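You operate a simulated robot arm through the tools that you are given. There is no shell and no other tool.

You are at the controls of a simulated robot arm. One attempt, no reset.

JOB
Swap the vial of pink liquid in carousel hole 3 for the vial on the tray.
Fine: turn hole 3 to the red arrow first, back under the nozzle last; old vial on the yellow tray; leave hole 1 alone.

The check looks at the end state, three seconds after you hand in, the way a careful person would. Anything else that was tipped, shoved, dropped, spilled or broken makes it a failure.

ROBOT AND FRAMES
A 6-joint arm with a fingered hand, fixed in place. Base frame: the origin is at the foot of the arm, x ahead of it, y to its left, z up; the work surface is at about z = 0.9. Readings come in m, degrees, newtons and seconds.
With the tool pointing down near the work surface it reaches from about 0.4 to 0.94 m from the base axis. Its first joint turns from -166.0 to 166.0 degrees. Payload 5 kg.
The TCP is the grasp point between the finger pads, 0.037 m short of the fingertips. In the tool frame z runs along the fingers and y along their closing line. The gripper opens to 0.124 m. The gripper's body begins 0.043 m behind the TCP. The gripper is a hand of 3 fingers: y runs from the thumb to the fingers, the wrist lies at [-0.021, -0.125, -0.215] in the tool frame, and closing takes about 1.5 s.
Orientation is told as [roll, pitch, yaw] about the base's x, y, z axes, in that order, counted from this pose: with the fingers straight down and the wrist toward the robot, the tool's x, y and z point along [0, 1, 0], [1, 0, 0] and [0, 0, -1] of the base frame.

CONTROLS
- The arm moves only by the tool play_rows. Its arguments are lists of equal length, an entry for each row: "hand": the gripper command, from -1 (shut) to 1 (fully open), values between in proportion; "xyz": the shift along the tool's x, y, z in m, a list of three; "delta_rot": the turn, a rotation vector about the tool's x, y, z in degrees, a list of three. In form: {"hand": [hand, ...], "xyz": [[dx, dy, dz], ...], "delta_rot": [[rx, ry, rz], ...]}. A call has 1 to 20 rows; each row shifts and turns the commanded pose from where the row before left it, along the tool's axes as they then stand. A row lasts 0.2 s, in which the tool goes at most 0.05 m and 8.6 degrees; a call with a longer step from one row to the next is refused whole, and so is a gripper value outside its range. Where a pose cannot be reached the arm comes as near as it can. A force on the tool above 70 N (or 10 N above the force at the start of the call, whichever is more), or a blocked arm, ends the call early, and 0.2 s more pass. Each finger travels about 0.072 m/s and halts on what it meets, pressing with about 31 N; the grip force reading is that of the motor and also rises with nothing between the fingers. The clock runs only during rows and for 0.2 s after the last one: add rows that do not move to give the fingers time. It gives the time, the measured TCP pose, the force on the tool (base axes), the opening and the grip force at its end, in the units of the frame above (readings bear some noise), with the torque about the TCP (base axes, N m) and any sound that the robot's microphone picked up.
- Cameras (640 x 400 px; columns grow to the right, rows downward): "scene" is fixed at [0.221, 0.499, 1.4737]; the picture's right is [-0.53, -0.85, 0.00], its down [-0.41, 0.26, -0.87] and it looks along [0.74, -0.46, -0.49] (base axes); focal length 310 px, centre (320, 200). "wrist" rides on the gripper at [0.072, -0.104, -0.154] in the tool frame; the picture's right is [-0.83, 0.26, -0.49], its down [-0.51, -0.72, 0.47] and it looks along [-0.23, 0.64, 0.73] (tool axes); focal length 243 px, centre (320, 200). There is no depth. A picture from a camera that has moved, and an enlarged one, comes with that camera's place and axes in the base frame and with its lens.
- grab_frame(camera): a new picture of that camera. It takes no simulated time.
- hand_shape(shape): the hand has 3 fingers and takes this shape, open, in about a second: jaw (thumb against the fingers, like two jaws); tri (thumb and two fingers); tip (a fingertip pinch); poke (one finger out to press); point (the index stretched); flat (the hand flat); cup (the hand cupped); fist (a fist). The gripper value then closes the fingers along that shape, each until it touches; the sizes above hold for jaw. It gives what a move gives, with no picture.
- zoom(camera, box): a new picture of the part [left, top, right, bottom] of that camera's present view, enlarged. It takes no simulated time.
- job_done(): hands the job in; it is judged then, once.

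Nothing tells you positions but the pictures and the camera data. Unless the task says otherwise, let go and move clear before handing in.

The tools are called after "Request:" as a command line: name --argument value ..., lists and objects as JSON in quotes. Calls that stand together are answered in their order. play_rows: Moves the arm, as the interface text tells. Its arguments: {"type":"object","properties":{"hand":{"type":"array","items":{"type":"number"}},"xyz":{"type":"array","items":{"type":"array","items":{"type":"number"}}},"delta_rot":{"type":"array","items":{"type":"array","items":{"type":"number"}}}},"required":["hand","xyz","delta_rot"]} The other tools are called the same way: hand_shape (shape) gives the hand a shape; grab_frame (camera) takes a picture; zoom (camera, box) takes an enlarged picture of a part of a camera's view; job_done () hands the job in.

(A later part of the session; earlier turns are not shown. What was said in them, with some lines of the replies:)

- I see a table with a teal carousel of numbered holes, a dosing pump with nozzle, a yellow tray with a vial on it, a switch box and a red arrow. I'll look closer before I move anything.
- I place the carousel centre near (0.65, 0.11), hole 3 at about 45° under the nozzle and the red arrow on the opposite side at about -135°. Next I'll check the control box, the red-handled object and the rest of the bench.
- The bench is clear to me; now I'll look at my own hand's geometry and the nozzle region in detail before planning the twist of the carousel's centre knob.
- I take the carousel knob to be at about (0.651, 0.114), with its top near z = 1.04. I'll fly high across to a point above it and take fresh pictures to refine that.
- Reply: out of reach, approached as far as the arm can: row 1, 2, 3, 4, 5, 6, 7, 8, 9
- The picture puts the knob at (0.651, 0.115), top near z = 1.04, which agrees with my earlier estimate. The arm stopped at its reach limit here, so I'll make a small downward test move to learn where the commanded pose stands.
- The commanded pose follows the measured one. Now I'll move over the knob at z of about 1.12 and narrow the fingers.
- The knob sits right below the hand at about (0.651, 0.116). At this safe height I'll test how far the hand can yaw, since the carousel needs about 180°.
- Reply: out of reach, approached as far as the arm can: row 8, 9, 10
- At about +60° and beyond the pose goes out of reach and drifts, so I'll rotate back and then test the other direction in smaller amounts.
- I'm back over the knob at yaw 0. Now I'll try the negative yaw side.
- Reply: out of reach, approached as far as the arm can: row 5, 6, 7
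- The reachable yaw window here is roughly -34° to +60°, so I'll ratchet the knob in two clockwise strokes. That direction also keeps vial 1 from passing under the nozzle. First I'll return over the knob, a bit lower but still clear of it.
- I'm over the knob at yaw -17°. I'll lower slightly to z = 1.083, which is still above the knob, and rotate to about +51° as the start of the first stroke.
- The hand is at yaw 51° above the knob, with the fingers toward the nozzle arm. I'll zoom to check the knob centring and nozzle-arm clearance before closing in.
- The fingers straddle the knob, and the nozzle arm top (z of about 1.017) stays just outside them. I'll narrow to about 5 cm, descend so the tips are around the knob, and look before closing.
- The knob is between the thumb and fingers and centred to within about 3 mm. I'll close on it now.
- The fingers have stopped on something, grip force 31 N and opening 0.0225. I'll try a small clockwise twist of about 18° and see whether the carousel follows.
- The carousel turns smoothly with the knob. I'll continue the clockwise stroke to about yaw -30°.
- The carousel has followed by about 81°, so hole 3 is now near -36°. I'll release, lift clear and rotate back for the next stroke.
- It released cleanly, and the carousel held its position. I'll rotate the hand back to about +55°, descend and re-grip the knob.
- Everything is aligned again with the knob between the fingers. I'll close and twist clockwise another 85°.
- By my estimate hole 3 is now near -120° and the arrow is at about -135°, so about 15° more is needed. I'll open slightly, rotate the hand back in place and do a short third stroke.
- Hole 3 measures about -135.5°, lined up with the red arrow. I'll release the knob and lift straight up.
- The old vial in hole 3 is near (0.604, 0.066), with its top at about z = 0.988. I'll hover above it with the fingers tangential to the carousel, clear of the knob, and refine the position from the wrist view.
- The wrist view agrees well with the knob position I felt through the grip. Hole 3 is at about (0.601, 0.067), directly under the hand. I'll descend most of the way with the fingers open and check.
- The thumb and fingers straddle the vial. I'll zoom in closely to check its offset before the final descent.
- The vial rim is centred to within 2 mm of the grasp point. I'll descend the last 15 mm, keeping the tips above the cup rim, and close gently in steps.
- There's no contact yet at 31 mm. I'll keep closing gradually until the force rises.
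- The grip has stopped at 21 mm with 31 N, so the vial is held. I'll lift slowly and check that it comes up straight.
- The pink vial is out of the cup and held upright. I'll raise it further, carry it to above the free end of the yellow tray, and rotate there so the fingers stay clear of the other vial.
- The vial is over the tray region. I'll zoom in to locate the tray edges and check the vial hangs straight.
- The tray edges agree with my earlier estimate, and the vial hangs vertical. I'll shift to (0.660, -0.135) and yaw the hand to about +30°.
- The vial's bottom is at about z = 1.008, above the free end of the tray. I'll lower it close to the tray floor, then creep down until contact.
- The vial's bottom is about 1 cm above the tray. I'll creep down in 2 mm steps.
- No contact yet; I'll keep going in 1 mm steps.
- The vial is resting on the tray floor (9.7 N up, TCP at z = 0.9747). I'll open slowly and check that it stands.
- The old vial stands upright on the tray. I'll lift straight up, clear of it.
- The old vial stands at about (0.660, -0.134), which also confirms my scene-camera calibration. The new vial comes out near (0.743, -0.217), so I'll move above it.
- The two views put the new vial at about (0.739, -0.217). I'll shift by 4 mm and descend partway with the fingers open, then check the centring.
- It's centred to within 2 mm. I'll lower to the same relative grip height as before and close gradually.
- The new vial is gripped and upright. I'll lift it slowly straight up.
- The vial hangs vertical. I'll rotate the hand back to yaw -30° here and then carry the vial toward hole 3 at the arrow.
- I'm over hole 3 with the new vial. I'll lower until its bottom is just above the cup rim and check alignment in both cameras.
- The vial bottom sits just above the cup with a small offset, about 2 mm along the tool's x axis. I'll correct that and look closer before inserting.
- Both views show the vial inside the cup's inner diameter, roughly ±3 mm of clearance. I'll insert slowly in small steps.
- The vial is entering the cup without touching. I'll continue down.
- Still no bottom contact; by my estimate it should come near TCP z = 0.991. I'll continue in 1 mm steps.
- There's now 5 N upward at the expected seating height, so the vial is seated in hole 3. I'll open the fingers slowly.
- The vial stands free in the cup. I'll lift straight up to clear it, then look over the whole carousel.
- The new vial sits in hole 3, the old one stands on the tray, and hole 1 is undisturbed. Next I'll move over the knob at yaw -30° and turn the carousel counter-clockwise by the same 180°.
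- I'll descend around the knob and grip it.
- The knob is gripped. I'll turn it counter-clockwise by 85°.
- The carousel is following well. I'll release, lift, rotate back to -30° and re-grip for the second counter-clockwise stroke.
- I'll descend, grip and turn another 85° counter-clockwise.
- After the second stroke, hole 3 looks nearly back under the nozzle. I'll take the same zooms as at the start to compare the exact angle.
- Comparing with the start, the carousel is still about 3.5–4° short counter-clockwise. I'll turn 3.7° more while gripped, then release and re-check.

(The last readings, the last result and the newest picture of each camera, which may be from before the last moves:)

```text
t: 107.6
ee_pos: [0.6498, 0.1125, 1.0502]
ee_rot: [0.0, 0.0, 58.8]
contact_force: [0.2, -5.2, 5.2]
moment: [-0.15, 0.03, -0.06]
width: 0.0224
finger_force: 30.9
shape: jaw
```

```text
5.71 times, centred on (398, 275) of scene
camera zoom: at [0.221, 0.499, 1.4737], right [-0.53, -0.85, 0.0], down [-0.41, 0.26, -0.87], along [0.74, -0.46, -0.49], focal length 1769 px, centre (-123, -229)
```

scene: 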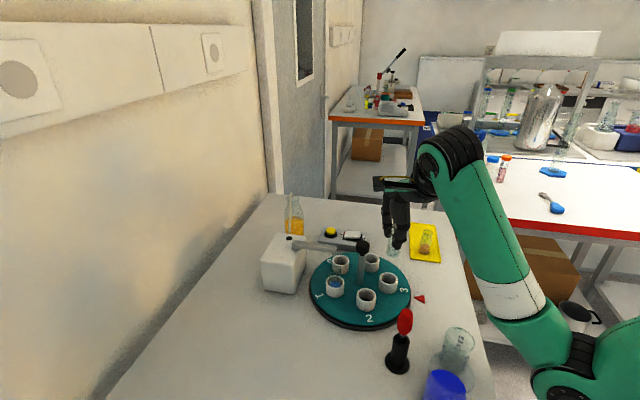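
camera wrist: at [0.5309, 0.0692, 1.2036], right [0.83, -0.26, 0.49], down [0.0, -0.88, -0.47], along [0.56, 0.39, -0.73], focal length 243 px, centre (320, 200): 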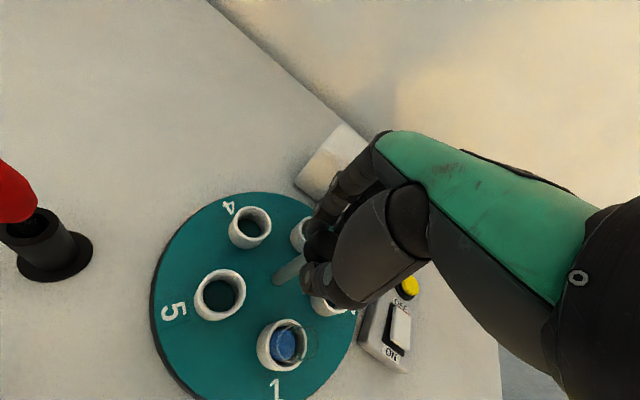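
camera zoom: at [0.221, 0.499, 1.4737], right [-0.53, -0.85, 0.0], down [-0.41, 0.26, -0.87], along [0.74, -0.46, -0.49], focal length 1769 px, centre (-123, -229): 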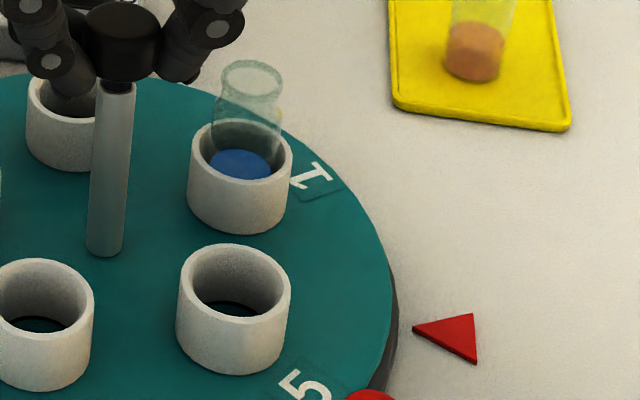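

That matches the original picture to within about 1°. I'll release gently, lift and re-measure.

Request:
play_rows --hand '[-0.6, -0.4, -0.19, -0.19, -0.19, -0.19, -0.19, -0.19, -0.19]' --xyz '[[0, 0, 0], [0, 0, 0], [0, 0, 0], [0, 0, 0], [0, 0, -0.012], [0, 0, -0.014], [0, 0, -0.014], [0, 0, -0.01], [0, 0, 0]]' --delta_rot '[[0, 0, 0], [0, 0, 0], [0, 0, 0], [0, 0, 0], [0, 0, 0], [0, 0, 0], [0, 0, 0], [0, 0, 0], [0, 0, 0]]'

Request:
zoom --camera "scene" --box '[310, 235, 350, 285]'

Request:
zoom --camera "scene" --box '[365, 240, 430, 310]'

Request:
zoom --camera "scene" --box '[300, 220, 420, 300]'

```text
t: 109.6
ee_pos: [0.6501, 0.1127, 1.0989]
ee_rot: [0.0, 0.0, 58.6]
contact_force: [0.6, 0.5, -0.2]
moment: [0.0, -0.01, 0.03]
width: 0.0495
finger_force: 0.1
shape: jaw
```

```text
8.00 times, centred on (330, 260) of scene
camera zoom: at [0.221, 0.499, 1.4737], right [-0.53, -0.85, 0.0], down [-0.41, 0.26, -0.87], along [0.74, -0.46, -0.49], focal length 2476 px, centre (240, -280)
```

zoom: 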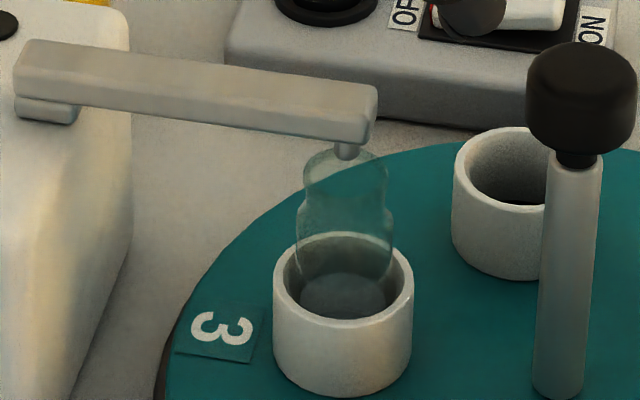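

```text
5.71 times, centred on (398, 275) of scene
camera zoom: at [0.221, 0.499, 1.4737], right [-0.53, -0.85, 0.0], down [-0.41, 0.26, -0.87], along [0.74, -0.46, -0.49], focal length 1769 px, centre (-123, -229)
```

zoom: 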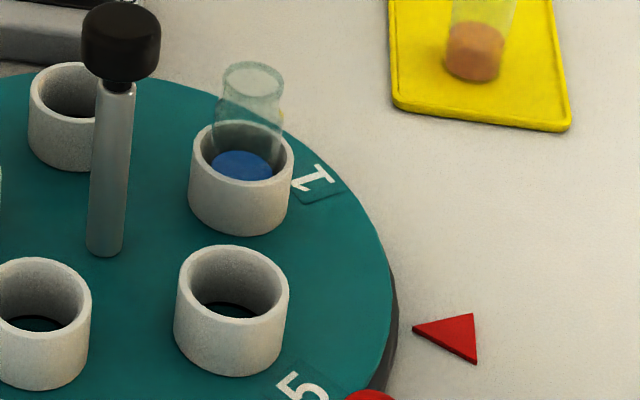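

```text
5.00 times, centred on (360, 260) of scene
camera zoom: at [0.221, 0.499, 1.4737], right [-0.53, -0.85, 0.0], down [-0.41, 0.26, -0.87], along [0.74, -0.46, -0.49], focal length 1548 px, centre (120, -100)
```

zoom: 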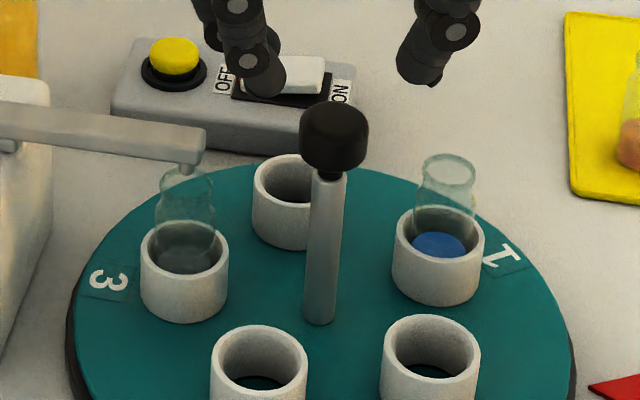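

Released, and the picture now matches the starting orientation, with hole 3 under the nozzle again. I'll rotate the hand to yaw 0 and move up and away from the carousel.

Request:
play_rows --hand '[-0.19, -0.19, -0.19, -0.19, -0.19, -0.19, -0.19, -0.19]' --xyz '[[0, 0, 0], [0, 0, 0], [0, 0, 0], [0, 0, 0], [0, 0, 0], [0, 0, 0], [0, 0, 0], [0, 0, 0]]' --delta_rot '[[0, 0, 8.4], [0, 0, 8.4], [0, 0, 8.4], [0, 0, 8.4], [0, 0, 8.4], [0, 0, 8.4], [0, 0, 8.2], [0, 0, 0]]'

Request:
play_rows --hand '[-0.19, -0.19, -0.19, -0.19, -0.19, -0.19, -0.19, -0.19, -0.19, -0.19, -0.19, -0.19, -0.19]' --xyz '[[-0.015, 0.006, -0.006], [-0.03, 0.006, -0.008], [-0.03, 0.006, -0.008], [-0.03, 0.006, -0.009], [-0.03, 0.006, -0.009], [-0.03, 0.006, -0.009], [-0.03, 0.006, -0.009], [-0.03, 0.006, -0.009], [-0.03, 0.006, -0.009], [-0.03, 0.006, -0.009], [-0.03, 0.006, -0.009], [-0.02, 0.004, -0.006], [0, 0, 0]]' --delta_rot '[[0, 0, 0], [0, 0, 0], [0, 0, 0], [0, 0, 0], [0, 0, 0], [0, 0, 0], [0, 0, 0], [0, 0, 0], [0, 0, 0], [0, 0, 0], [0, 0, 0], [0, 0, 0], [0, 0, 0]]'

Request:
grab_frame --camera "scene"

Request:
grab_frame --camera "wrist"

Request:
zoom --camera "scene" --box '[250, 180, 470, 340]'

Request:
zoom --camera "scene" --box '[310, 235, 350, 285]'

Request:
zoom --camera "scene" --box '[380, 190, 460, 280]'

```text
t: 111.4
ee_pos: [0.6496, 0.1125, 1.0996]
ee_rot: [0.0, 0.0, 0.0]
contact_force: [-0.5, -1.0, -1.0]
moment: [-0.02, 0.03, 0.01]
width: 0.0495
finger_force: 0.1
shape: jaw
```

```text
t: 114.2
ee_pos: [0.7203, -0.2224, 1.2001]
ee_rot: [0.0, 0.0, 0.0]
contact_force: [-0.3, -0.1, 0.1]
moment: [0.02, 0.0, -0.01]
width: 0.0497
finger_force: 0.0
shape: jaw
```

```text
taken
```

scene: 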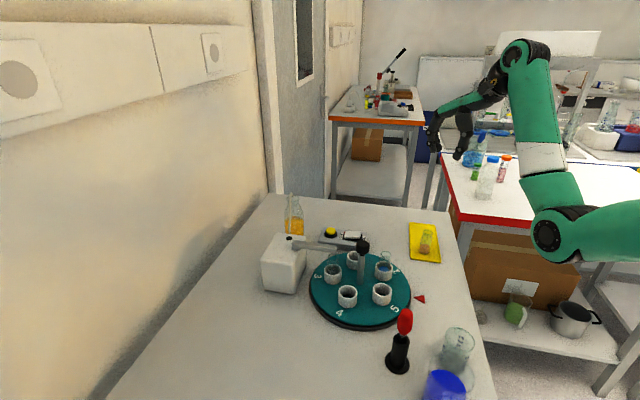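

```text
taken
camera wrist: at [0.6163, -0.151, 1.3539], right [0.26, -0.83, 0.49], down [-0.72, -0.51, -0.47], along [0.64, -0.23, -0.73], focal length 243 px, centre (320, 200)
```

wrist: 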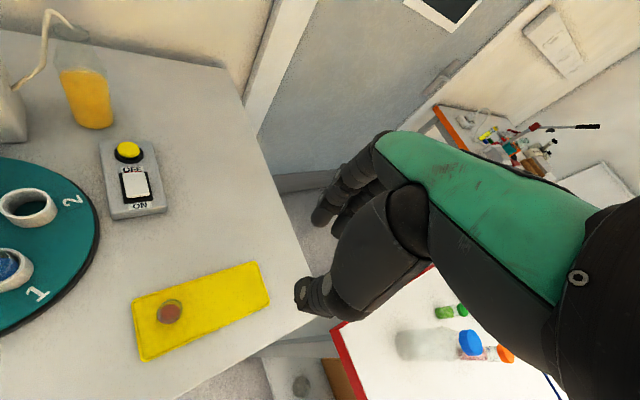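

```text
2.50 times, centred on (360, 260) of scene
camera zoom: at [0.221, 0.499, 1.4737], right [-0.53, -0.85, 0.0], down [-0.41, 0.26, -0.87], along [0.74, -0.46, -0.49], focal length 774 px, centre (220, 50)
```

zoom: 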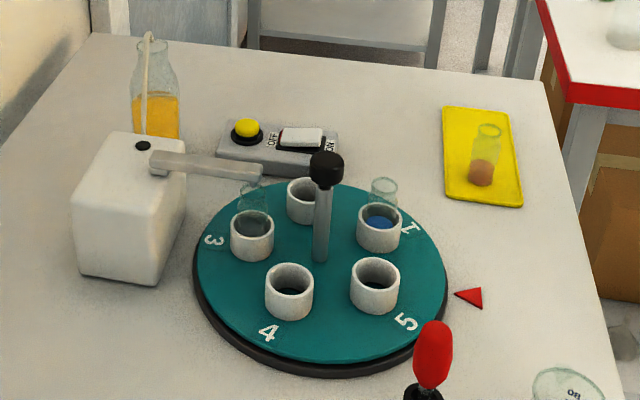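

```text
8.00 times, centred on (330, 260) of scene
camera zoom: at [0.221, 0.499, 1.4737], right [-0.53, -0.85, 0.0], down [-0.41, 0.26, -0.87], along [0.74, -0.46, -0.49], focal length 2476 px, centre (240, -280)
```

zoom: 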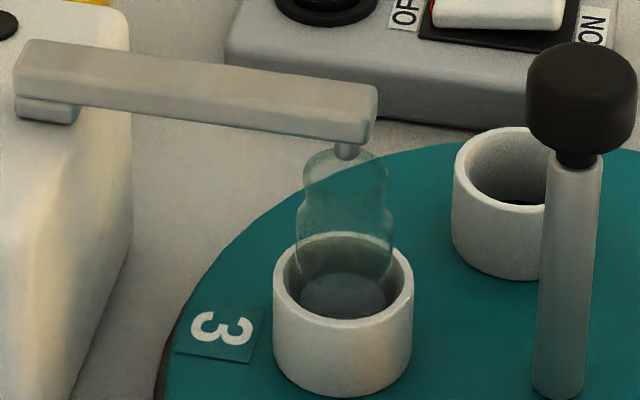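

```text
4.44 times, centred on (420, 235) of scene
camera zoom: at [0.221, 0.499, 1.4737], right [-0.53, -0.85, 0.0], down [-0.41, 0.26, -0.87], along [0.74, -0.46, -0.49], focal length 1376 px, centre (-124, 44)
```

zoom: 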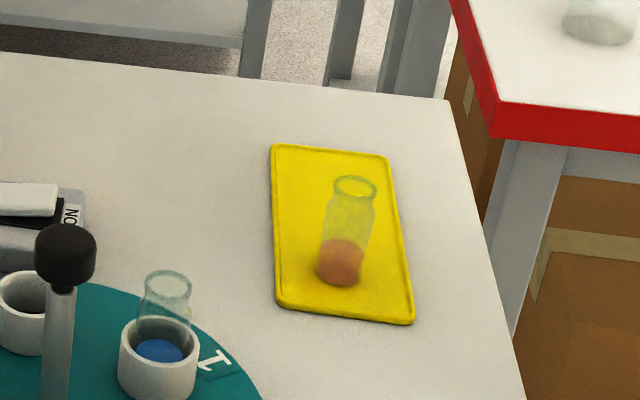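

The final pictures show the job complete. The new vial is in hole 3 under the nozzle, the pink vial stands upright on the yellow tray, and hole 1's blue vial was never touched. The carousel is back at its original angle, nothing else has moved, and the hand is clear, so I'm handing in.

Request:
job_done

```text
The job is handed in.
```

The vials are swapped, and I've handed the job in. I don't have the check's verdict yet.

- **Hole 3:** it now holds the vial from the tray. I turned it to the red arrow for the swap. It is now back under the nozzle, and the final picture matches the starting one.
- **Old vial:** the pink vial stands upright at the near end of the yellow tray, with nothing spilled that I could see.
- **Hole 1:** the blue vial went round with the carousel, but I never touched it.
- **Everything else:** nothing else looked moved in the final pictures. I left the switch box alone. The hand is empty and clear of the bench.

I turned the carousel by gripping and twisting its centre knob, in several short strokes because the wrist can't turn far enough in one go.
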